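You operate a simulated robot arm through the tools that you are given. There is no shell and no other tool.

The job below is to be done with a simulated robot arm. You get a single attempt, and the scene is never put back.

JOB
Hang the teal-banded flask in the fork over the bath and clamp it.
Fine: open the teal clamp fully, hang it by its lip, close the clamp, then raise the jack to mark 2; leave the other clamps; spill no more than a few drops.

It is judged by the outcome, as a careful person would: the job done as asked, and still so three seconds after it is handed in. It fails if anything else is knocked over, pushed out of place, dropped, spilled or broken.

ROBOT AND FRAMES
A 7-joint arm with a two-finger parallel gripper, fixed in place. Base frame: the origin is at the foot of the arm, x ahead of it, y to its left, z up. Lengths are in mm, angles in rad, forces in N, time in s.
Its first joint turns from -2.897 to 2.897 rad. Payload 4.4 kg.
The tool frame sits at the grasp point between the pads (the TCP): z along the fingers, y along the line on which they close. The tips reach 23 mm beyond it. Largest opening 94 mm; finger width 38, thickness 10; the body of the gripper, 54 by 96 mm, starts 39 mm behind the TCP.
Orientation is that of the tool frame in the base frame, as [roll, pitch, yaw] about the fixed x, y, z axes, in that order (R = Rz(yaw) Ry(pitch) Rx(roll)). With the fingers straight down and closing along the base's y, the tool's x points along the base's -x, its y along +y and its z along -z.

CONTROLS
- The arm moves only by the tool move_arm. Its argument "rows" is a list of rows, each a list of 7 numbers: the shift along the base's x, y, z in mm, then the turn, a rotation vector about the base's x, y, z in degrees, then the gripper command, from -1 (shut) to 1 (fully open), values between in proportion. In form: [[dx, dy, dz, ax, ay, az, claw], ...]. A call has 1 to 20 rows; each row shifts and turns the commanded pose from where the row before left it. Rows are played at 5 a second. More than 50 mm and 0.15 rad between two rows, or a gripper value outside its range, and nothing of the call is played. Where a pose cannot be reached the arm comes as near as it can. A force on the tool above 50 N (or 10 N above the force at the start of the call, whichever is more), or a blocked arm, ends the call early, and 0.2 s more pass. The fingers move at their own pace (about 72 mm/s each) and stop on an object; they squeeze with about 21 N. The grip force told is the motor's: it shows also when the fingers shut on nothing. Time passes only in rows, and 0.2 s behind the last, so rows that do not move let the fingers close. The reply holds the time, the measured pose of the TCP, the force on the tool along the base axes, the opening and the grip force, in the units named above and with some noise, with the torque about the TCP (base axes, N m) and any sound that the robot's microphone picked up.
- Cameras (640 x 400 px; columns grow to the right, rows downward): "scene" is fixed at [49.6, 498.3, 1712.7]; the picture's right is [-0.22, -0.97, 0.00], its down [-0.43, 0.10, -0.90] and it looks along [0.87, -0.20, -0.44] (base axes); focal length 370 px, centre (320, 200). "wrist" rides on the gripper at [86, 16, -75] in the tool frame; the picture's right is [-0.18, 0.98, 0.00], its down [-0.58, -0.11, -0.81] and it looks along [-0.79, -0.15, 0.59] (tool axes); focal length 243 px, centre (320, 200).
- get_image(camera): a new picture of that camera. The clock stands still meanwhile.
- pixel_to_xyz(camera, pixels): there is no depth. For up to 12 entries [column, row, z] of the newest picture of that camera ("zoom" is the newest enlarged one), the place [x, y] in the base frame at which the ray of that pixel passes the height z, good to about 2 mm. The clock stands still meanwhile.
- close_up(camera, box): a new picture of the part [left, top, right, bottom] of that camera's present view, enlarged. The clock stands still meanwhile.
- job_done(): hands the job in; it is judged then, once.

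Unless the task says otherwise, let go and move clear before handing in.

The tools are called after "Emit:" as a command line: name --pt "numbers of a row" for each row, then --argument value for the rest, lists and objects as JSON in quotes. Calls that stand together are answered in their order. move_arm: Moves the arm, as the interface text tells. Its arguments: {"type":"object","properties":{"rows":{"type":"array","items":{"type":"array","items":{"type":"number"}}}},"required":["rows"]} The other tools are called the same way: get_image (camera) takes a picture; pixel_to_xyz (camera, pixels) gives the place at which the rays of pixels pass given heights; close_up (camera, box) takes an enlarged picture of a part of a camera's view; job_done () hands the job in.

At the start:

```text
clock: 0.0
ee_pos: [720.9, 291.8, 1502.5]
tool_rot: [3.139, -0.001, -3.141]
ft_force: [1.0, 0.2, 1.0]
wrist_torque: [0.01, 0.02, -0.02]
width: 94.1
grasp_force: 0.0
```

scene: 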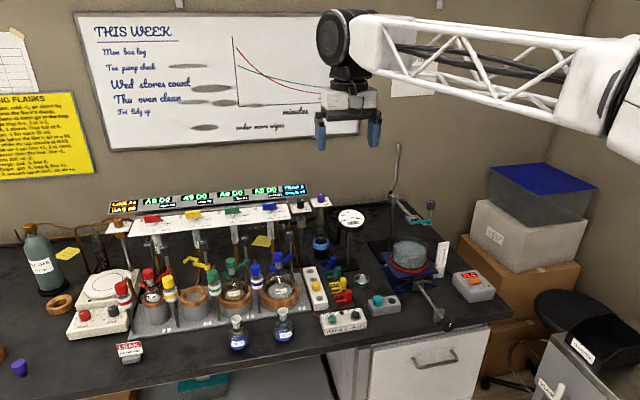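
wrist: 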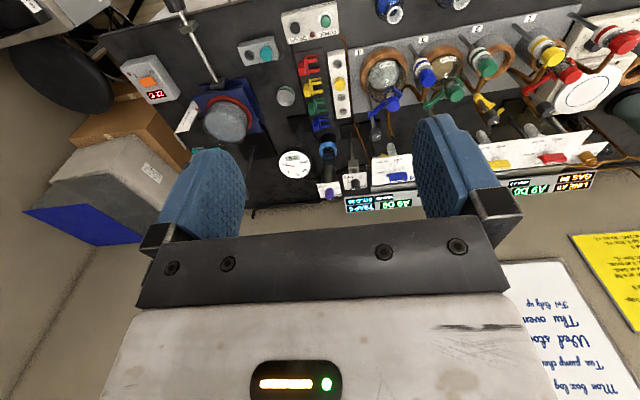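

The scene picture shows a bench with a bath on a blue jack near (410,260), a clamp stand at (400,200), and flasks around (150-290, 290-340). I will look closer at the parts, the notices and the controls before moving.

Emit:
close_up --camera "scene" --box '[340, 140, 500, 340]'

Emit:
close_up --camera "scene" --box '[0, 80, 100, 190]'

Emit:
close_up --camera "scene" --box '[200, 250, 360, 360]'

Emit:
close_up --camera "scene" --box '[60, 180, 340, 350]'

```text
2.00 times, centred on (420, 240) of scene
```

zoom: 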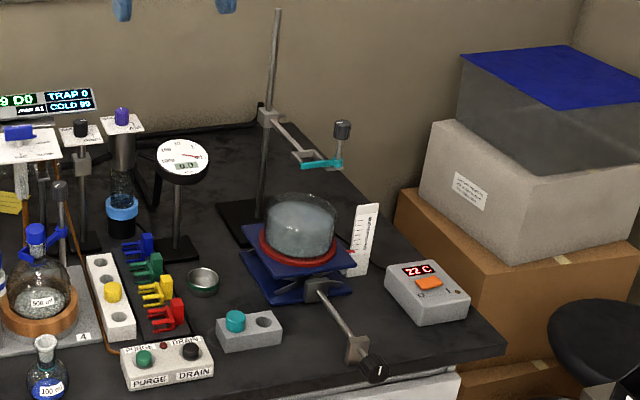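

```text
3.64 times, centred on (50, 135) of scene
```

zoom: 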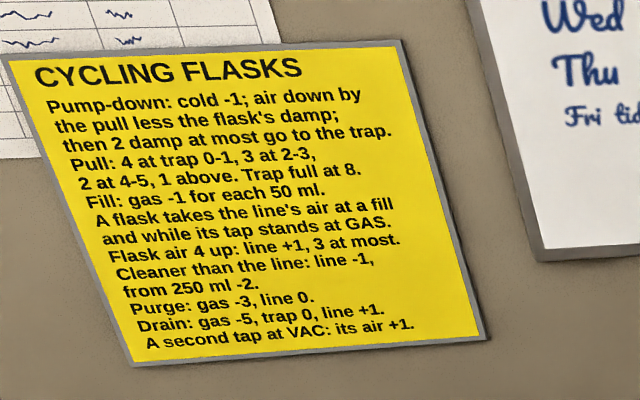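

```text
3.64 times, centred on (280, 305) of scene
```

zoom: 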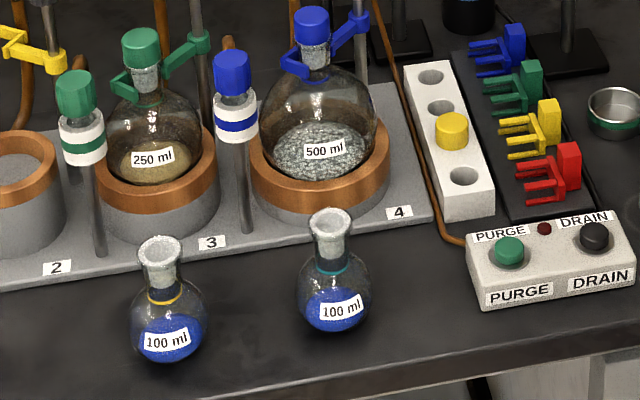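

```text
2.29 times, centred on (200, 265) of scene
```

zoom: 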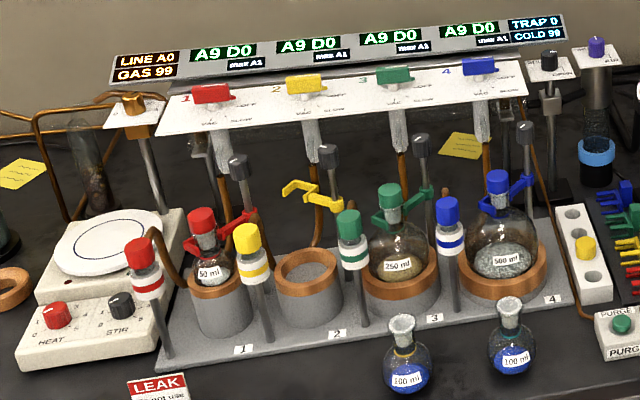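

The teal-banded flask is at about (284,322), next to a yellow-banded twin at (237,330). The teal fork is at about (425,215), and the jack with its scale is near (410,265). I will zoom further on the fork, jack, knobs and flask.

Emit:
close_up --camera "scene" --box '[380, 180, 444, 230]'

Emit:
close_up --camera "scene" --box '[375, 230, 471, 330]'

Emit:
close_up --camera "scene" --box '[260, 295, 308, 360]'

Emit:
close_up --camera "scene" --box '[315, 200, 411, 325]'

Emit:
close_up --camera "wrist" --box '[110, 0, 330, 150]'

Emit:
close_up --camera "wrist" --box '[280, 0, 440, 200]'

Emit:
close_up --camera "scene" --box '[70, 0, 370, 150]'

```text
8.00 times, centred on (412, 205) of scene
```

zoom: 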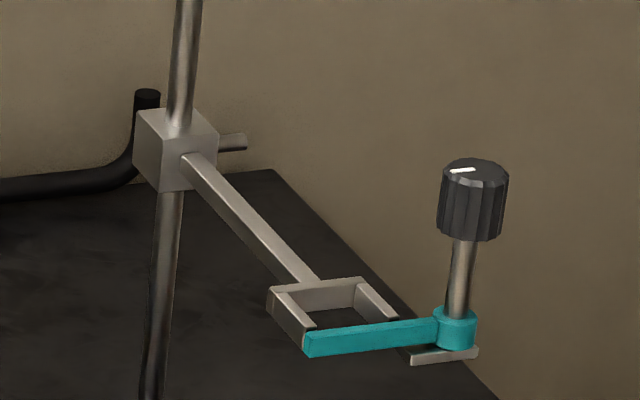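

```text
4.00 times, centred on (423, 280) of scene
```

zoom: 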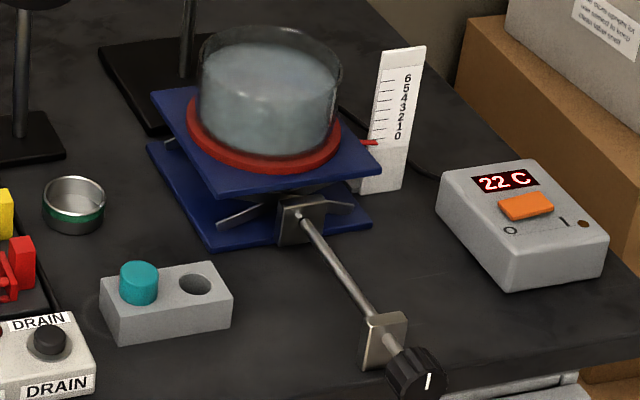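

```text
6.15 times, centred on (284, 328) of scene
```

zoom: 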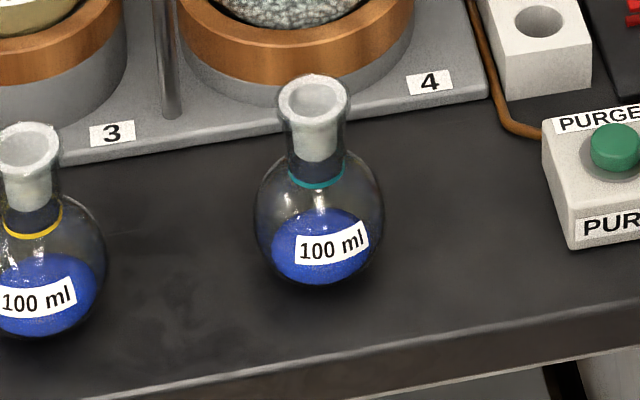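

```text
3.20 times, centred on (363, 262) of scene
```

zoom: 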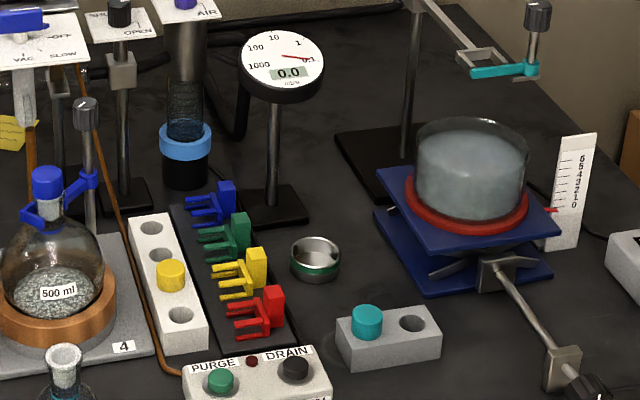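

```text
2.67 times, centred on (220, 75) of wrist
```

zoom: 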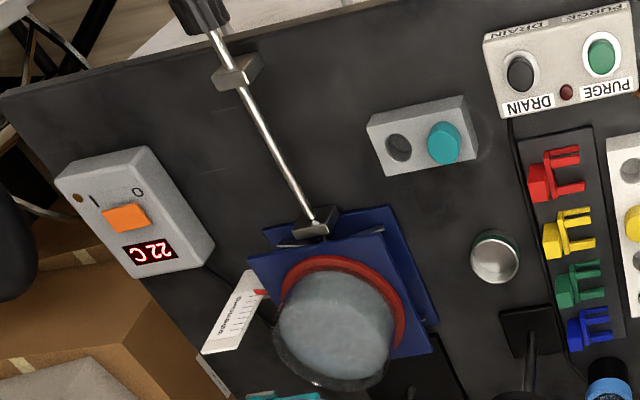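

```text
2.00 times, centred on (360, 100) of wrist
```

zoom: 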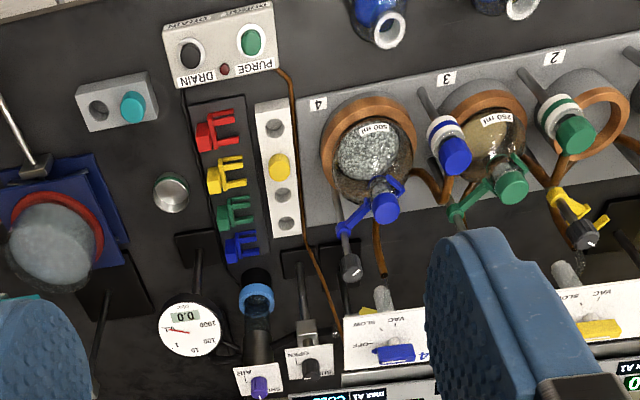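

```text
2.13 times, centred on (220, 75) of scene
```

zoom: 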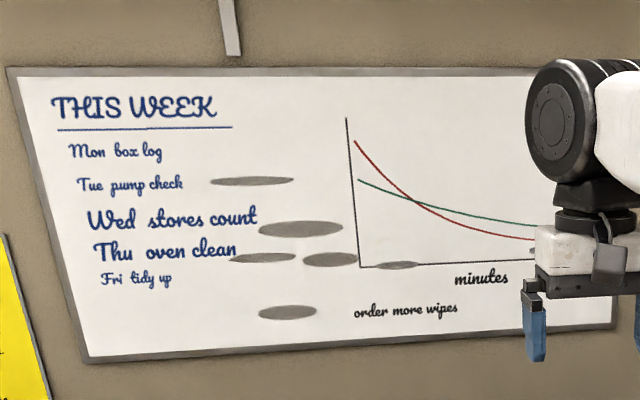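

The teal gate bar at zoom (370,340) closes the fork, and it carries a dark knob on a post with a white mark. The jack screw ends in a knob at about (440,322). I will triangulate heights by casting rays from both cameras.

Emit:
pixel_to_xyz --camera "scene" --pixels '[[282.5, 310, 800], [282.5, 310, 900], [282.5, 310, 1000], [378, 298, 800], [378, 298, 900], [378, 298, 1000], [430, 202, 900], [430, 202, 1300], [441, 322, 800], [441, 322, 1000], [410, 258, 800], [410, 258, 1000]]'

Emit:
pixel_to_xyz --camera "wrist" --pixels '[[393.5, 14, 800], [393.5, 14, 900], [393.5, 14, 1000], [266, 52.5, 800], [266, 52.5, 900], [266, 52.5, 1000], [174, 5, 800], [174, 5, 1000], [225, 122, 800], [225, 122, 1000]]'

```text
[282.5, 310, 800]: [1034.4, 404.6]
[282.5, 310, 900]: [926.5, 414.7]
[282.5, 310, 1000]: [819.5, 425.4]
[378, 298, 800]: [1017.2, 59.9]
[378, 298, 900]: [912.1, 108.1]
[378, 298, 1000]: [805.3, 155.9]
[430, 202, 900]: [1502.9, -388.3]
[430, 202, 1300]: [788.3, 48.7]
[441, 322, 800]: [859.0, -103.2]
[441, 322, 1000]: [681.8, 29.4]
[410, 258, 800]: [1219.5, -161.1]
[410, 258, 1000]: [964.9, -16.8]
```

```text
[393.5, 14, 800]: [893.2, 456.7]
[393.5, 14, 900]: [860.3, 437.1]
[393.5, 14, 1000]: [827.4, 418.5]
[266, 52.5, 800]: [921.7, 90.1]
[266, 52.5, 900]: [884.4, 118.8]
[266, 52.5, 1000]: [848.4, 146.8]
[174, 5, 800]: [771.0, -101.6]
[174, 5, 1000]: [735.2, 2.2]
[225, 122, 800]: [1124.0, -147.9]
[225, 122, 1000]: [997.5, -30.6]
```

Rays cross at about z=989 for the flask lip (831,422), z=940 for the teal stopper and z≈950 for the bath, so the bench is near z≈890. I will bring the wrist camera to face the fork and jack from a safe height.

Emit:
move_arm --pt "0 -45 -15 0 0 0 1" --pt "0 -45 -15 0 0 0 1" --pt "0 -45 -15 0 0 0 1" --pt "0 -45 -15 0 0 0 1" --pt "0 -45 -15 0 0 0 1" --pt "0 -45 -15 0 0 0 1" --pt "0 -45 -15 0 0 0 1" --pt "0 -35 -15 0 0 0 1" --pt "0 0 0 0 0 0 1"

Emit:
get_image --camera "wrist"

Emit:
get_image --camera "scene"

```text
clock: 2.0
ee_pos: [721.5, -64.1, 1385.2]
tool_rot: [-3.141, 0.002, 3.14]
ft_force: [0.1, 0.0, -0.2]
wrist_torque: [0.03, -0.04, 0.02]
width: 94.2
grasp_force: 0.0
```

```text
taken
```

wrist: 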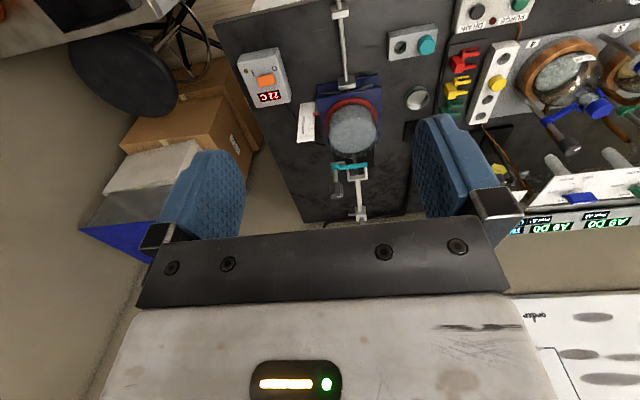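

```text
taken
```

scene: 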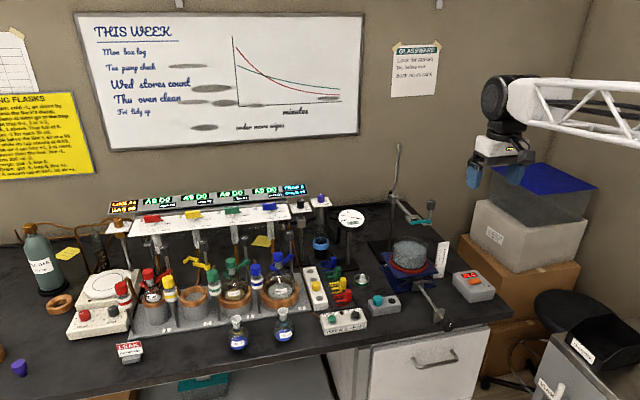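

A notice headed "GLASSWARE" is now uncovered at (415,65), and the wrist view shows the fork at (350,170). I will read the notice and zoom on the fork.

Emit:
close_up --camera "scene" --box '[385, 38, 449, 102]'

Emit:
close_up --camera "wrist" --box '[280, 60, 440, 230]'

Emit:
close_up --camera "wrist" --box '[230, 0, 450, 140]'

```text
6.25 times, centred on (417, 70) of scene
```

zoom: 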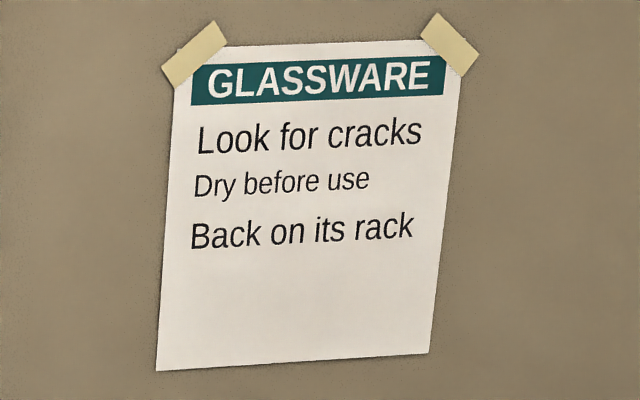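

```text
2.35 times, centred on (360, 145) of wrist
```

zoom: 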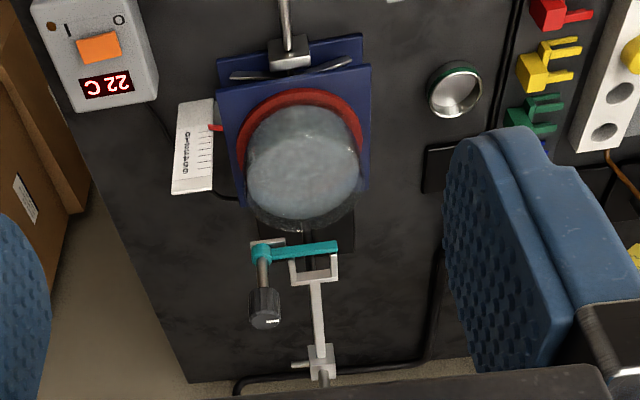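

```text
2.86 times, centred on (340, 70) of wrist
```

zoom: 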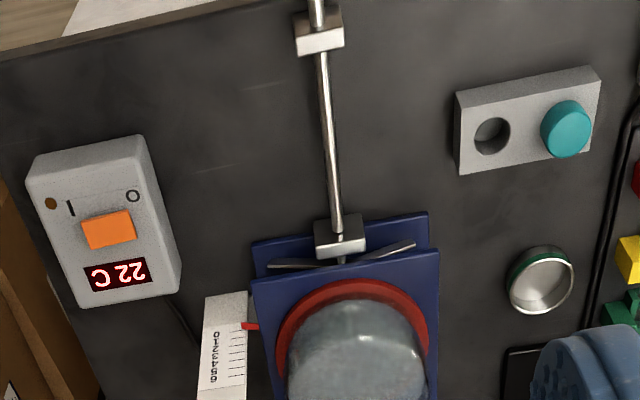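

The notice is general, and the wrist zoom shows the fork opening toward the arm, with the teal gate hinged on its -y side under the knob. I will triangulate the knob, hinge and fork.

Emit:
pixel_to_xyz --camera "scene" --pixels '[[431.4, 201.3, 1100], [431.4, 201.3, 1200], [428.9, 219.4, 1100], [428.9, 219.4, 1200], [410.4, 222, 1100], [410.4, 222, 1200], [412.25, 216, 1100], [412.25, 216, 1200]]'

Emit:
pixel_to_xyz --camera "wrist" --pixels '[[336.6, 196.1, 1100], [336.6, 196.1, 1200], [334.9, 167.1, 1100], [334.9, 167.1, 1200], [367.2, 165.4, 1100], [367.2, 165.4, 1200], [358.7, 176.9, 1100], [358.7, 176.9, 1200]]'

```text
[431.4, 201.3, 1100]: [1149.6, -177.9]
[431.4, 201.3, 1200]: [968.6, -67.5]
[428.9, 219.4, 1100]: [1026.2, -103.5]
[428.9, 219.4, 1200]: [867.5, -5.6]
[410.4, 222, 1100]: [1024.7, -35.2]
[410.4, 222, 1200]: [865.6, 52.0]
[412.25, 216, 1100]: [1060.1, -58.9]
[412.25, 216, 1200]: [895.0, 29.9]
```

```text
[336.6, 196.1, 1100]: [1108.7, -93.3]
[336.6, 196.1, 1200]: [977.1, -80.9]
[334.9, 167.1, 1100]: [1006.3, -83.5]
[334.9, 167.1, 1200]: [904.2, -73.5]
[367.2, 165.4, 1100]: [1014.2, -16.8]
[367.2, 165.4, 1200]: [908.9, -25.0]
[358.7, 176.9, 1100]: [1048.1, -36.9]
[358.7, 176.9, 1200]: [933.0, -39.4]
```

Triangulation puts the gate at about z=1120 from (994,-80) to (994,-18), the knob top near (1000,-84,1183), and the fork back at x≈1020. I will now bring the wrist camera over to inspect the teal flask closely, staying in front of the bench edge.

Emit:
move_arm --pt "0 46 0 0 0 0 1" --pt "0 46 0 0 0 0 1" --pt "0 46 0 0 0 0 1" --pt "0 46 0 0 0 0 1" --pt "0 46 0 0 0 0 1" --pt "0 46 0 0 0 0 1" --pt "0 46 0 0 0 0 1" --pt "0 46 0 0 0 0 1" --pt "0 46 0 0 0 0 1" --pt "0 46 0 0 0 0 1" --pt "-4 46 0 0 0 0 1" --pt "-4 0 -45 0 0 0 1" --pt "-4 0 -45 0 0 0 1" --pt "-4 0 -45 0 0 0 1" --pt "-4 0 -45 0 0 0 1" --pt "0 0 -45 0 0 0 1" --pt "0 0 -45 0 0 0 1" --pt "0 0 -45 0 0 0 1" --pt "0 0 0 0 0 0 1"

Emit:
get_image --camera "wrist"

Emit:
get_image --camera "scene"

```text
clock: 6.0
ee_pos: [703.6, 445.5, 1069.1]
tool_rot: [3.141, -0.001, -3.141]
ft_force: [-1.0, 0.2, 0.4]
wrist_torque: [-0.01, 0.02, 0.0]
width: 93.9
grasp_force: 0.1
```

```text
taken
```

wrist: 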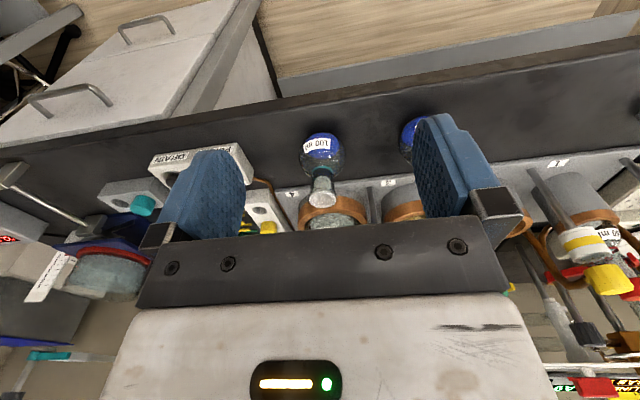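

```text
taken
```

scene: 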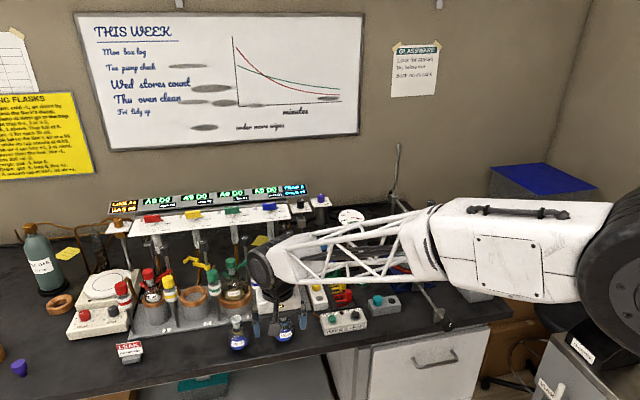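

The teal flask appears at (322,165) in the wrist view between the open fingers. I will enlarge it to get its shape.

Emit:
close_up --camera "wrist" --box '[280, 120, 370, 220]'

Emit:
close_up --camera "scene" --box '[225, 295, 310, 360]'

```text
4.00 times, centred on (325, 170) of wrist
```

zoom: 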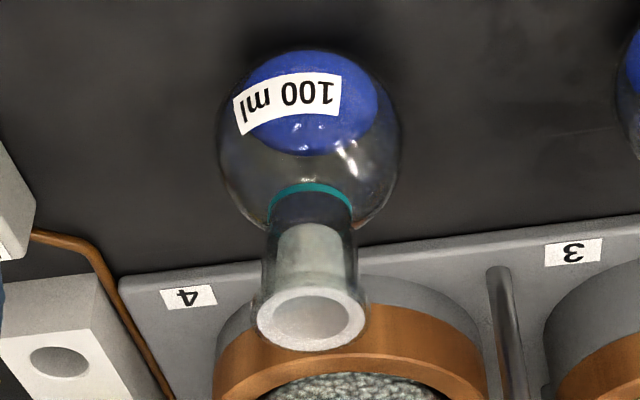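

```text
6.15 times, centred on (268, 328) of scene
```

zoom: 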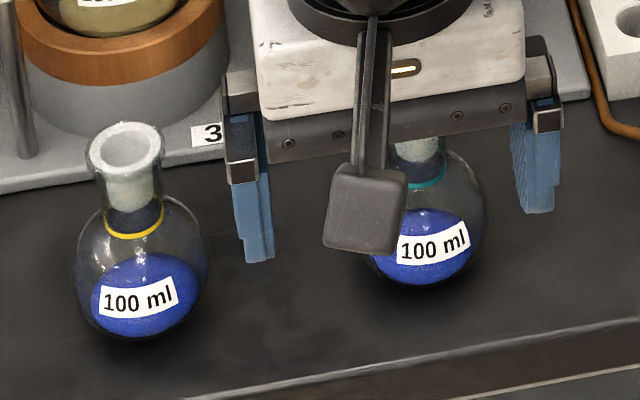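

The camera block rides on a bracket, so I must count it as a body. I will cast rays for the flask's sphere centre, band and lip in both cameras to get heights.

Emit:
pixel_to_xyz --camera "wrist" --pixels '[[322.5, 199.5, 970], [322.5, 199.5, 1000], [322, 155, 900], [322, 155, 940], [322.5, 221, 960], [301, 203, 985], [412, 135, 900], [412, 135, 940]]'

Emit:
pixel_to_xyz --camera "scene" --pixels '[[282.6, 309, 970], [282.6, 309, 1000], [283.7, 331.6, 900], [283.7, 331.6, 940], [284, 325.5, 940], [284, 325.5, 960], [237, 316, 970], [237, 316, 1000], [238, 340, 900], [238, 340, 940]]'

```text
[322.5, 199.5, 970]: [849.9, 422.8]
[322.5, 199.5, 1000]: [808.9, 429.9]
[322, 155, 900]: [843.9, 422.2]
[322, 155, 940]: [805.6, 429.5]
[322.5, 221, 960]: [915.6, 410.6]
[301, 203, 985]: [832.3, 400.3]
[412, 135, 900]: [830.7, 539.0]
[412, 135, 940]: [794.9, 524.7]
```

```text
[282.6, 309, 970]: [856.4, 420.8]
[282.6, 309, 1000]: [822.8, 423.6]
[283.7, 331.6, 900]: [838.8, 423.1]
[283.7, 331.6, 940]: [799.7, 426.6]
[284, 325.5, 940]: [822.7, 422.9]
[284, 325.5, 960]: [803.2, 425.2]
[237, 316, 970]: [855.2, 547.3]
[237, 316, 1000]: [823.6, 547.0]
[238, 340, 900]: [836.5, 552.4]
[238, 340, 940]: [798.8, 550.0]
```

The nearly parallel rays make heights poor here, but sizes are clear: body about 57 mm, neck about 25 mm, lip about 30 mm. I will move in front of the fork for a closer look at its geometry.

Emit:
move_arm --pt "0 0 45 0 0 0 1" --pt "0 0 45 0 0 0 1" --pt "0 -20 40 0 0 0 1" --pt "0 -40 20 0 0 0 1" --pt "0 -45 20 0 0 0 1" --pt "0 -46 0 0 0 0 1" --pt "0 -46 0 0 0 0 1" --pt "0 -46 0 0 0 0 1" --pt "0 -46 0 0 0 0 1" --pt "0 -46 0 0 0 0 1" --pt "0 -46 0 0 0 0 1" --pt "0 -46 0 0 0 0 1" --pt "0 -46 0 0 0 0 1" --pt "30 -33 0 0 0 0 1" --pt "33 0 0 0 0 0 1" --pt "33 0 0 0 0 0 1" --pt "0 0 0 0 0 0 1"

Emit:
get_image --camera "wrist"

Emit:
get_image --camera "scene"

```text
clock: 9.6
ee_pos: [795.9, -61.6, 1237.5]
tool_rot: [-3.141, 0.0, -3.14]
ft_force: [0.8, -0.7, 0.1]
wrist_torque: [-0.01, 0.0, 0.01]
width: 94.1
grasp_force: 0.0
```

```text
taken
```

wrist: 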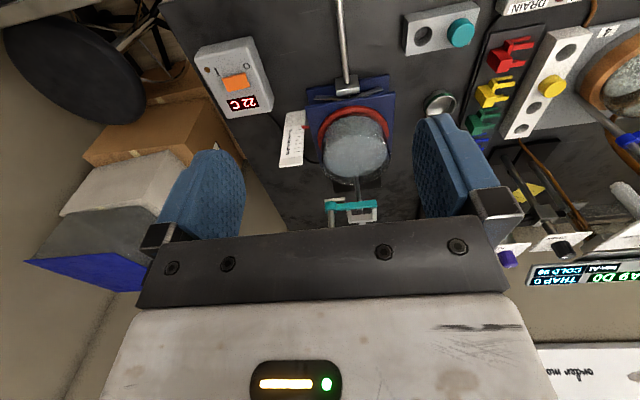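

```text
taken
```

scene: 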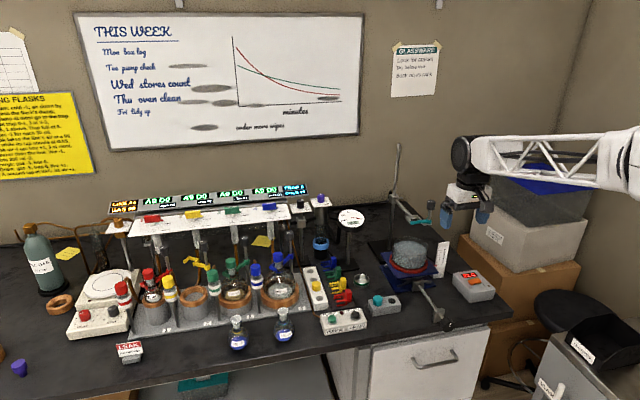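

The gripper bar hides the knob, with only the gate visible at (350,205). I will tilt the tool forward 25° and lower it, so the camera looks almost level at the fork.

Emit:
move_arm --pt "0 5 -20 0 -6.25 0 1" --pt "0 5 -20 0 -6.25 0 1" --pt "0 5 -20 0 -6.25 0 1" --pt "0 5 -10 0 -6.25 0 1" --pt "0 0 0 0 0 0 1"

Emit:
get_image --camera "wrist"

Emit:
close_up --camera "wrist" --box '[240, 90, 440, 230]'

```text
clock: 10.8
ee_pos: [797.6, -40.9, 1167.8]
tool_rot: [3.141, 0.436, 3.139]
ft_force: [0.3, -0.6, 0.6]
wrist_torque: [-0.01, -0.01, -0.03]
width: 93.8
grasp_force: 0.0
```

```text
taken
```

wrist: 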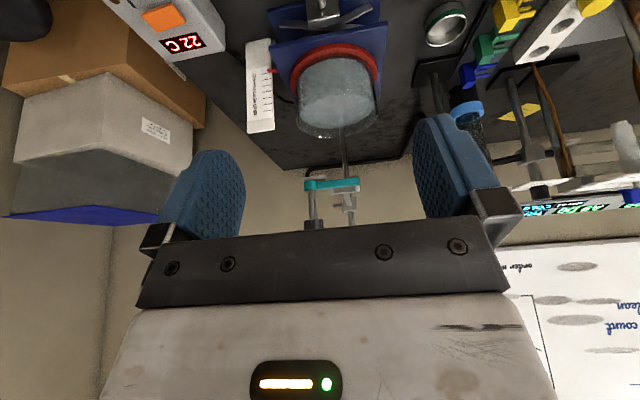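

```text
2.86 times, centred on (340, 160) of wrist
```

zoom: 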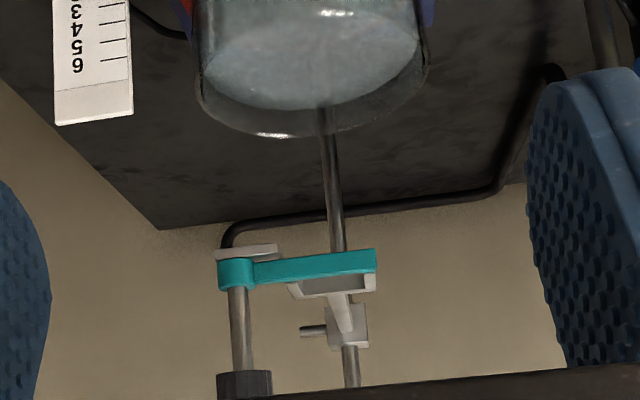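

The level view now shows the gate, hinge post, fork prongs and knob bottom around wrist (310–360,180–230). I will enlarge it more.

Emit:
close_up --camera "wrist" --box '[296, 165, 376, 235]'

Emit:
close_up --camera "wrist" --box '[230, 0, 400, 150]'

Emit:
pixel_to_xyz --camera "wrist" --pixels '[[314.4, 186, 1100], [314.4, 186, 1120], [359, 183, 1100], [359, 183, 1120]]'

```text
5.71 times, centred on (336, 200) of wrist
```

zoom: 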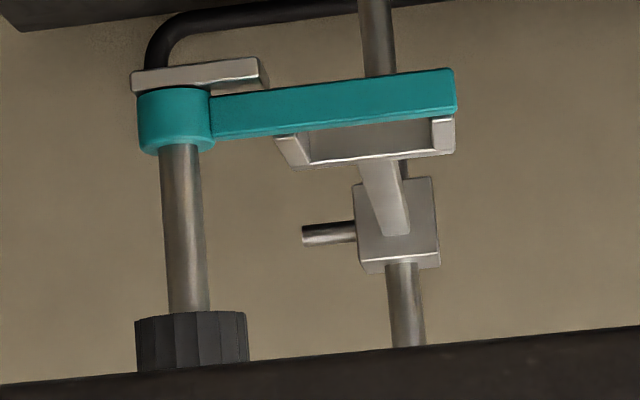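

```text
2.67 times, centred on (315, 75) of wrist
```

zoom: 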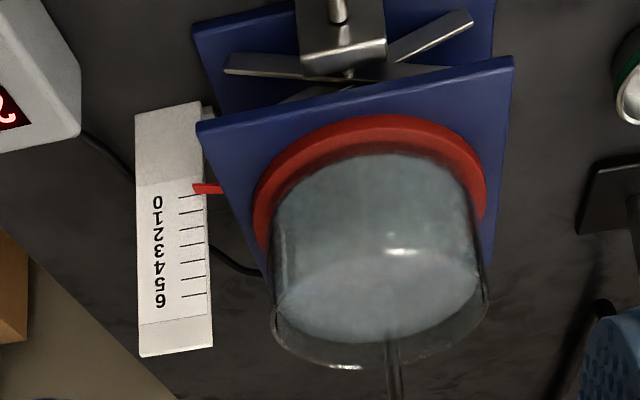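

```text
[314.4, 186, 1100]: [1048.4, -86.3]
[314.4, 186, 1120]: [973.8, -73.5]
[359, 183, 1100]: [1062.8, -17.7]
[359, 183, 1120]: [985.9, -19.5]
```

The prongs look about 5 mm wide with a gap near 29 mm, and the jack pointer stands at 0 on a 0–6 scale. I will compute coordinates for the prongs, hinge, knob and bath from this view.

Emit:
pixel_to_xyz --camera "wrist" --pixels '[[332.5, 189.5, 1115], [332.5, 189.5, 1120], [355.6, 185.6, 1115], [355.6, 185.6, 1120], [334.2, 193.5, 1120], [334.2, 193.5, 1125], [313.6, 222, 1150], [313.6, 222, 1160], [310.4, 182, 1110], [310.4, 182, 1115], [338, 72, 950], [338, 72, 960]]'

Emit:
pixel_to_xyz --camera "scene" --pixels '[[286, 352, 893], [400, 345, 893], [441, 322, 924], [431.4, 201.3, 1183], [410.75, 221.25, 1120], [421.4, 219.75, 1120]]'

```text
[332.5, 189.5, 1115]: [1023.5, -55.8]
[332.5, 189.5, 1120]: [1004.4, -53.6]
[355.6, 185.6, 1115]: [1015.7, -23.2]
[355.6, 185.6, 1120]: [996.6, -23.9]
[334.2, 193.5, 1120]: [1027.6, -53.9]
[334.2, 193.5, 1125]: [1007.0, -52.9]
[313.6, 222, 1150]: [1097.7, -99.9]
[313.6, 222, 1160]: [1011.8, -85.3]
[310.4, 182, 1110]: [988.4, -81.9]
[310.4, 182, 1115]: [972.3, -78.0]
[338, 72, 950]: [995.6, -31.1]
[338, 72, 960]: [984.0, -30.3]
```

```text
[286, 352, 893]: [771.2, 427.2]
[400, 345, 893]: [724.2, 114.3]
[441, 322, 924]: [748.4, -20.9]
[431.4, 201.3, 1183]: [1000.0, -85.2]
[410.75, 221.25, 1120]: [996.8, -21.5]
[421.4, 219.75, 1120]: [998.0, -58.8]
```

The prong inner faces come out at y≈-24 and y≈-54, so the fork centre is y≈-39, with prong tips at x≈998 and the back at x≈1025. The knob axis is about (998,-84), with the knob top near z=1184. I will go above the knob with the tool upright to test the reach.

Emit:
move_arm --pt "0 0 20 0 6.25 0 1" --pt "0 0 25 0 6.25 0 1" --pt "0 -10 25 0 6.25 0 1" --pt "20 -10 10 0 6.25 0 1" --pt "40 -10 0 0 0 0 1" --pt "40 -10 0 0 0 0 1" --pt "40 -3 0 0 0 0 1" --pt "40 0 0 0 0 0 1" --pt "20 0 0 0 0 0 1" --pt "0 0 0 0 0 0 1"

Emit:
get_image --camera "wrist"

Emit:
get_image --camera "scene"

```text
clock: 13.0
ee_pos: [998.0, -84.8, 1246.7]
tool_rot: [3.141, 0.001, 3.141]
ft_force: [-0.1, 0.1, -0.2]
wrist_torque: [0.0, -0.04, -0.02]
width: 94.0
grasp_force: 0.1
```

```text
taken
```

wrist: 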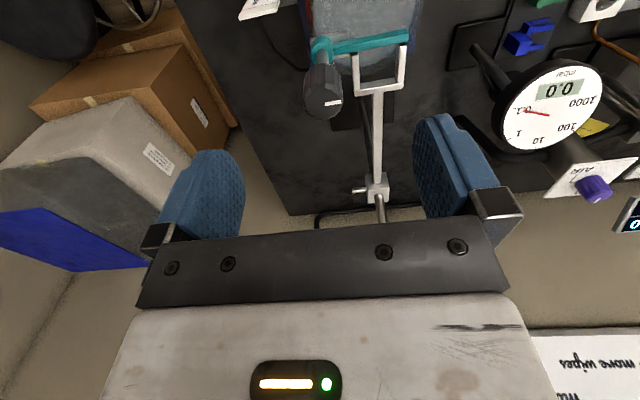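

```text
taken
```

scene: 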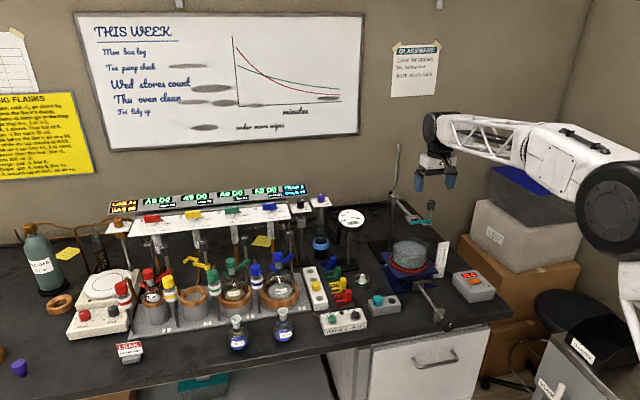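

The arm reaches x=998 with the tool upright, and the knob shows at wrist (322,85) with the fork beside it. I will enlarge this to fix the knob axis and the fork gap.

Emit:
close_up --camera "wrist" --box '[290, 20, 430, 120]'

Emit:
close_up --camera "scene" --box '[390, 100, 470, 230]'

```text
4.00 times, centred on (360, 70) of wrist
```

zoom: 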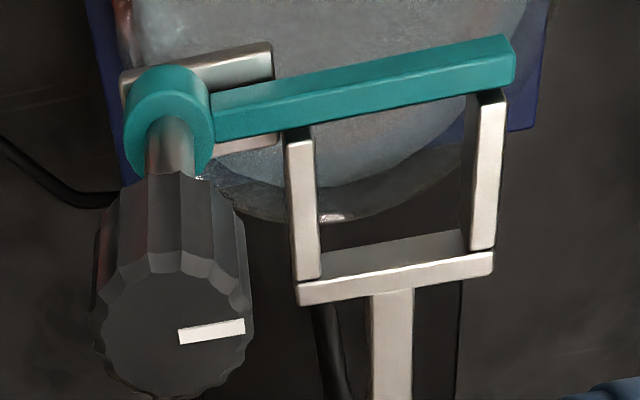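

```text
3.08 times, centred on (430, 165) of scene
```

zoom: 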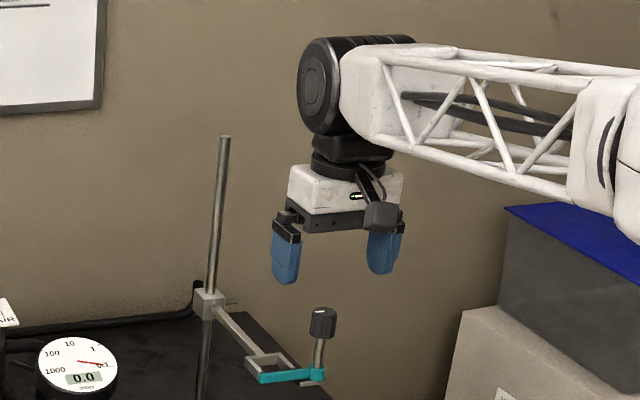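

The white knob mark at zoom (212,330) points along +y, the same way as the gate. I will compute the knob centre at its top height and the prong inner edges.

Emit:
pixel_to_xyz --camera "zoom" --pixels '[[1, 1, 1120]]'

Emit:
pixel_to_xyz --camera "wrist" --pixels '[[323, 103, 1184], [323, 103, 1180], [302.5, 103, 1184], [342, 103, 1184], [358.75, 87, 1122], [399, 80, 1122], [358.5, 54, 1122], [400, 47, 1122], [360, 93, 1122], [401, 86, 1122], [321.5, 40, 1122], [386, 40, 1122]]'

```text
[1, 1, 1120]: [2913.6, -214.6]
```

```text
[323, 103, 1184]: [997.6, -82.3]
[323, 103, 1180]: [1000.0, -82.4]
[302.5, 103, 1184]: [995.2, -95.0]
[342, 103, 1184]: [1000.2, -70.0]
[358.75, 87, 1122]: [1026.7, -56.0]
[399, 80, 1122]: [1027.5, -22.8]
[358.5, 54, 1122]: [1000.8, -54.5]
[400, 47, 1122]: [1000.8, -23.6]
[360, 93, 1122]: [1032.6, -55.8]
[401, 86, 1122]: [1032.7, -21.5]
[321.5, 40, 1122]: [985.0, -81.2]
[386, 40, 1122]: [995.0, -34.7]
```

The knob centre is at about (998,-82) and the fork centre at y≈-39. I will descend over the knob with open fingers and close on it.

Emit:
move_arm --pt "0.5 2.5 -20 0 0 0 1" --pt "0 0 -20 0 0 0 1" --pt "0 0 -20 0 0 0 1" --pt "0 0 -13 0 0 0 1" --pt "0 0 0 0 0 0 0.2" --pt "0 0 0 0 0 0 -0.2" --pt "0 0 0 0 0 0 -0.6" --pt "0 0 0 0 0 0 -1" --pt "0 0 0 0 0 0 -1" --pt "0 0 0 0 0 0 -1"

Emit:
close_up --camera "scene" --box '[390, 150, 470, 240]'

Emit:
get_image --camera "wrist"

```text
clock: 15.2
ee_pos: [999.5, -82.8, 1174.1]
tool_rot: [3.141, 0.001, -3.141]
ft_force: [-0.5, -13.4, -1.6]
wrist_torque: [0.49, -0.23, 0.03]
width: 25.3
grasp_force: 44.9
```

```text
4.44 times, centred on (430, 195) of scene
```

zoom: 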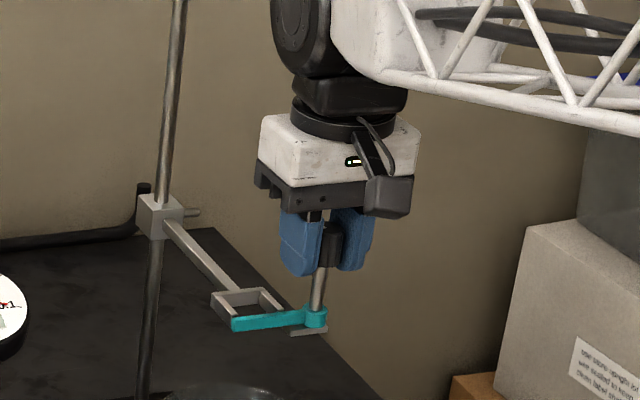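

```text
taken
```

wrist: 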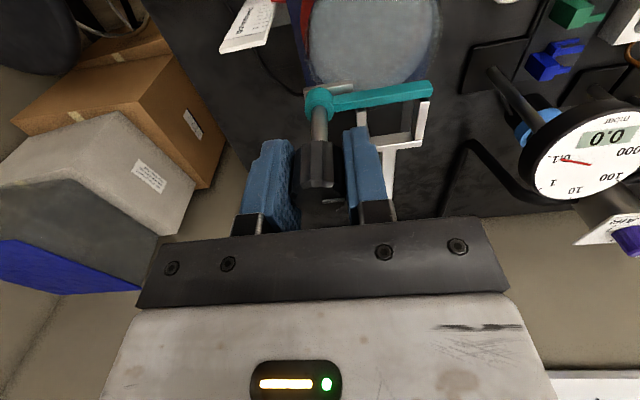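

The fingers hold the knob at width 25.3 with a side force of -13 N in y, so the knob axis lies slightly further to -y. I will relieve that by 1.5 mm and make a small trial turn of +16° about z, the opening direction.

Emit:
move_arm --pt "0 -1 0 0 0 0 -1" --pt "0 -0.5 0 0 0 0 -1" --pt "0 0 0 0 0 4 -1" --pt "0 0 0 0 0 4 -1" --pt "0 0 0 0 0 4 -1" --pt "0 0 0 0 0 4 -1" --pt "0 0 0 0 0 0 -1"

Emit:
close_up --camera "scene" --box '[390, 150, 470, 240]'

Emit:
get_image --camera "wrist"

```text
clock: 16.8
ee_pos: [998.4, -81.4, 1175.4]
tool_rot: [3.141, 0.002, -2.861]
ft_force: [23.2, -15.0, -0.9]
wrist_torque: [0.5, 0.03, 0.03]
width: 25.5
grasp_force: 45.7
```

```text
4.44 times, centred on (430, 195) of scene
```

zoom: 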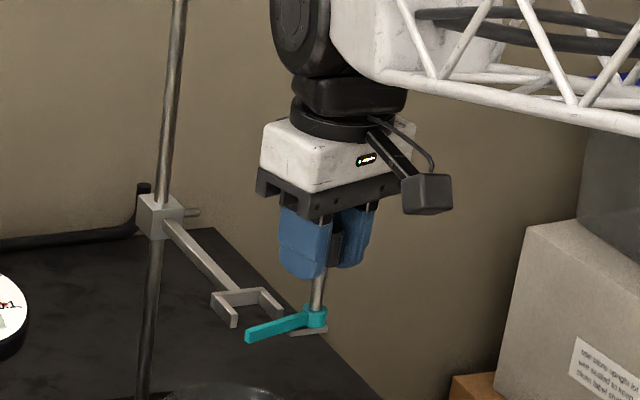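

```text
taken
```

wrist: 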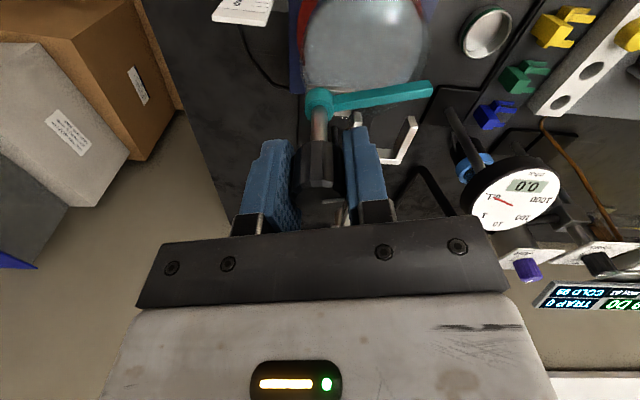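

The gate swings outward with the knob, so +z turning opens it. The side force is now (23,-15) N, so I will shift slightly to learn which direction relieves it before turning on.

Emit:
move_arm --pt "0 1.5 0 0 0 0 -1" --pt "0 0 0 0 0 0 -1"

Emit:
move_arm --pt "-1.5 0 0 0 0 0 -1" --pt "0 0 0 0 0 0 -1"

```text
clock: 17.6
ee_pos: [998.1, -81.8, 1175.0]
tool_rot: [-3.139, -0.001, -2.861]
ft_force: [13.5, -13.9, -1.1]
wrist_torque: [0.37, 0.13, 0.04]
width: 25.4
grasp_force: 45.4
stopped in row 2: the force on the tool passed its limit at 51 N (the readings are from after the stop); the commanded pose is now the measured one
```

```text
clock: 18.2
ee_pos: [995.7, -82.9, 1175.9]
tool_rot: [-3.14, 0.0, -2.863]
ft_force: [20.0, -26.5, -5.7]
wrist_torque: [0.83, -0.89, 0.04]
width: 25.0
grasp_force: 44.7
```

Moving -x increased the load, and the +y shift earlier tripped the limit. I will go back in +x and a little in -y and read again.

Emit:
move_arm --pt "1.5 0 0 0 0 0 -1" --pt "0 0 0 0 0 0 -1"

Emit:
move_arm --pt "0 -1 0 0 0 0 -1" --pt "0 0 0 0 0 0 -1"

```text
clock: 19.0
ee_pos: [997.3, -83.0, 1174.3]
tool_rot: [-3.14, -0.002, -2.864]
ft_force: [-1.4, -11.8, 1.2]
wrist_torque: [0.2, 0.44, 0.05]
width: 24.9
grasp_force: 44.9
stopped in row 2: the force on the tool passed its limit at 50 N (the readings are from after the stop); the commanded pose is now the measured one
```

```text
clock: 19.6
ee_pos: [996.8, -81.7, 1173.9]
tool_rot: [-3.141, 0.0, -2.861]
ft_force: [-6.2, 4.1, 5.9]
wrist_torque: [-0.03, 1.38, 0.0]
width: 25.1
grasp_force: 44.8
```

The load is now small at (-6,4,6) N, so the grip is nearly centred. I will continue turning in small steps and watch the force.

Emit:
move_arm --pt "0 0 0 0 0 4 -1" --pt "0 0 0 0 0 4 -1" --pt "0 0 0 0 0 4 -1" --pt "0 0 0 0 0 4 -1" --pt "0 0 0 0 0 0 -1"

```text
clock: 20.8
ee_pos: [996.3, -82.1, 1174.3]
tool_rot: [-3.141, 0.0, -2.584]
ft_force: [-20.3, 12.3, 14.8]
wrist_torque: [0.83, 0.28, 0.0]
width: 25.0
grasp_force: 45.3
```

The reading is the environment's push on the tool, at roughly 20 N/mm. I will shift along it by (-0.7,+0.4,+0.5) and keep turning.

Emit:
move_arm --pt "-0.7 0.4 0.6 0 0 0 -1" --pt "0 0 0 0 0 4 -1" --pt "0 0 0 0 0 4 -1" --pt "0 0 0 0 0 4 -1" --pt "0 0 0 0 0 4 -1" --pt "0 0 0 0 0 0 -1"

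```text
clock: 22.1
ee_pos: [996.0, -81.7, 1174.0]
tool_rot: [-3.139, -0.002, -2.304]
ft_force: [19.9, -1.6, -1.1]
wrist_torque: [0.15, 0.53, -0.02]
width: 25.0
grasp_force: 45.4
stopped in row 6: the force on the tool passed its limit at 50 N (the readings are from after the stop); the commanded pose is now the measured one
```

The call stopped at 50 N in x after about 48° of turn in total. I will look at the gate and then regrip to clear the built-up side load.

Emit:
close_up --camera "scene" --box '[390, 150, 470, 240]'

Emit:
move_arm --pt "0 0 0 0 0 0 -0.3" --pt "0 0 0 0 0 0 -0.2" --pt "0 0 0 0 0 0 -0.2"

Emit:
get_image --camera "wrist"

```text
4.44 times, centred on (430, 195) of scene
```

zoom: 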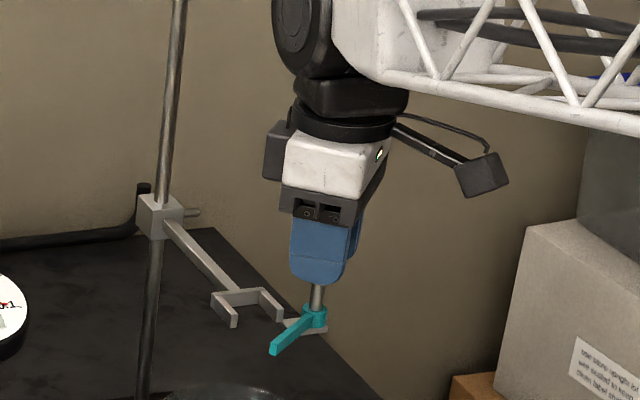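

```text
clock: 22.9
ee_pos: [996.1, -82.3, 1174.3]
tool_rot: [-3.14, -0.002, -2.303]
ft_force: [-0.3, -0.6, -0.7]
wrist_torque: [0.03, -0.02, 0.0]
width: 37.7
grasp_force: 0.1
```

```text
taken
```

wrist: 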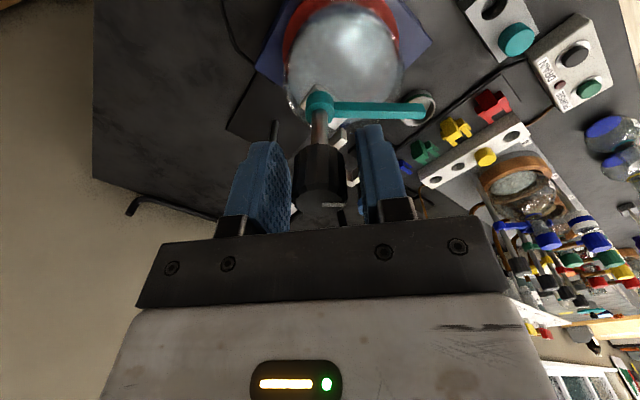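

The load is gone with the fingers open to 37.7 mm, and the gate stays about 48° open. I will enlarge the wrist view to see how the knob sits between the pads.

Emit:
close_up --camera "wrist" --box '[240, 130, 410, 240]'

```text
3.64 times, centred on (325, 185) of wrist
```

zoom: 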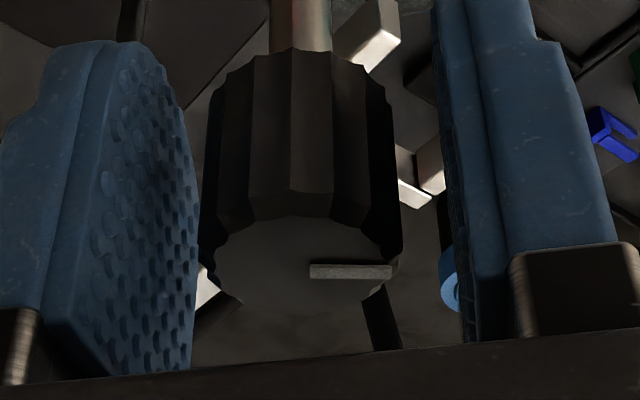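

Emit:
pixel_to_xyz --camera "wrist" --pixels '[[320, 202, 1185], [320, 200, 1185], [295.6, 202, 1185], [344.5, 202, 1185], [316, 183, 1120]]'

```text
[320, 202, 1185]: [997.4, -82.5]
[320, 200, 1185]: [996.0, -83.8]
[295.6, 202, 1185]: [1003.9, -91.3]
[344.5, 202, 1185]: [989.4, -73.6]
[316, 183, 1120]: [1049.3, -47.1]
```

The knob centre works out at (997,-83), within a millimetre of the TCP. I will close with a gentler command and go on turning, reading the loads.

Emit:
move_arm --pt "0.5 -0.6 0 0 0 0 -0.4" --pt "0 0 0 0 0 0 -0.5" --pt "0 0 0 0 0 0 -0.52" --pt "0 0 0 0 0 0 -0.52"

Emit:
move_arm --pt "0 0 0 0 0 4 -0.52" --pt "0 0 0 0 0 4 -0.52" --pt "0 0 0 0 0 0 -0.52"

```text
clock: 23.9
ee_pos: [996.6, -82.9, 1174.0]
tool_rot: [-3.14, -0.001, -2.305]
ft_force: [-7.5, 5.5, -1.2]
wrist_torque: [-0.06, 0.11, 0.03]
width: 26.6
grasp_force: 4.7
```

```text
clock: 24.8
ee_pos: [996.6, -82.8, 1174.0]
tool_rot: [-3.14, 0.001, -2.163]
ft_force: [-7.7, 4.7, 8.3]
wrist_torque: [0.2, 0.17, -0.01]
width: 25.6
grasp_force: 3.0
```

The gentle grip keeps the loads below 10 N. I will turn another 30° and check that the gate follows.

Emit:
move_arm --pt "0 0 0 0 0 5 -0.55" --pt "0 0 0 0 0 5 -0.55" --pt "0 0 0 0 0 5 -0.55" --pt "0 0 0 0 0 5 -0.55" --pt "0 0 0 0 0 5 -0.55" --pt "0 0 0 0 0 5 -0.55" --pt "0 0 0 0 0 0 -0.55"

Emit:
close_up --camera "scene" --box '[390, 150, 470, 240]'

Emit:
get_image --camera "wrist"

```text
clock: 26.4
ee_pos: [996.1, -83.2, 1175.1]
tool_rot: [-3.14, 0.0, -1.64]
ft_force: [-9.9, 0.1, -3.7]
wrist_torque: [0.0, 0.09, 0.01]
width: 25.5
grasp_force: 4.9
```

```text
4.44 times, centred on (430, 195) of scene
```

zoom: 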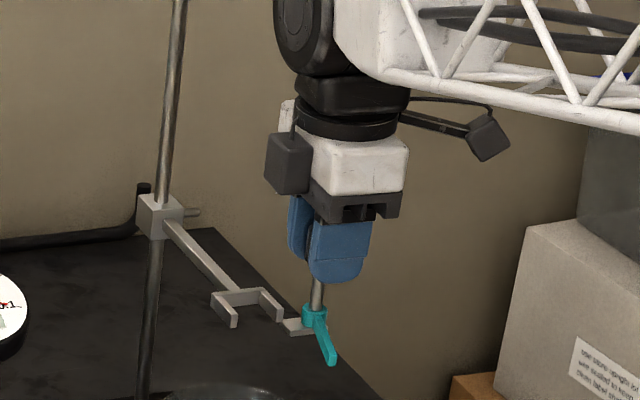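

```text
taken
```

wrist: 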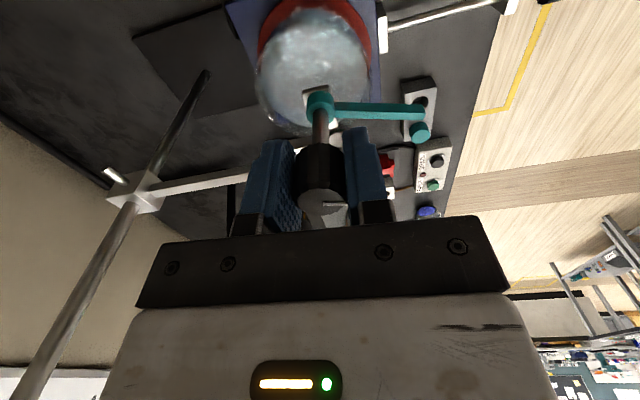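

The gate follows and now stands about 86° open, with low loads. I will keep turning to find the full-open stop, watching the torque about z.

Emit:
move_arm --pt "0 0 0 0 0 5 -0.55" --pt "0 0 0 0 0 5 -0.55" --pt "0 0 0 0 0 5 -0.55" --pt "0 0 0 0 0 5 -0.55" --pt "0 0 0 0 0 0 -0.55"

Emit:
close_up --camera "scene" --box '[390, 150, 470, 240]'

Emit:
close_up --camera "wrist" --box '[240, 70, 460, 240]'

```text
clock: 27.6
ee_pos: [998.3, -82.5, 1175.8]
tool_rot: [-3.14, -0.001, -1.29]
ft_force: [-0.6, 2.0, 4.8]
wrist_torque: [0.03, 0.47, -0.33]
width: 25.0
grasp_force: 44.9
```

```text
4.44 times, centred on (430, 195) of scene
```

zoom: 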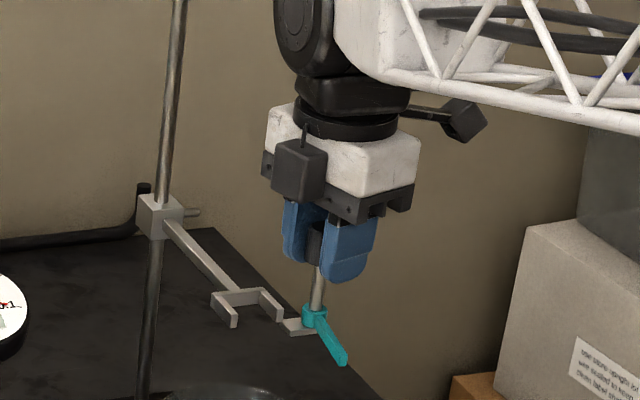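

```text
2.35 times, centred on (350, 155) of wrist
```

zoom: 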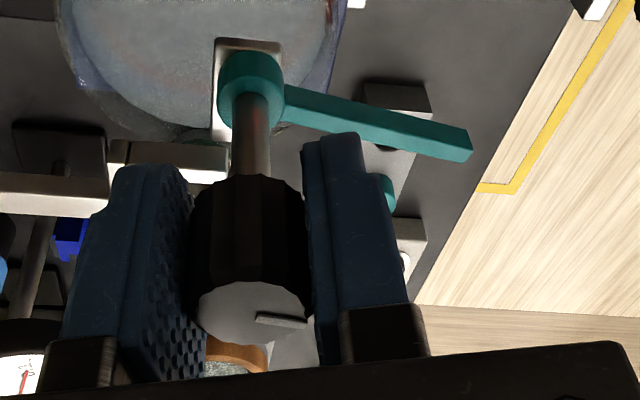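

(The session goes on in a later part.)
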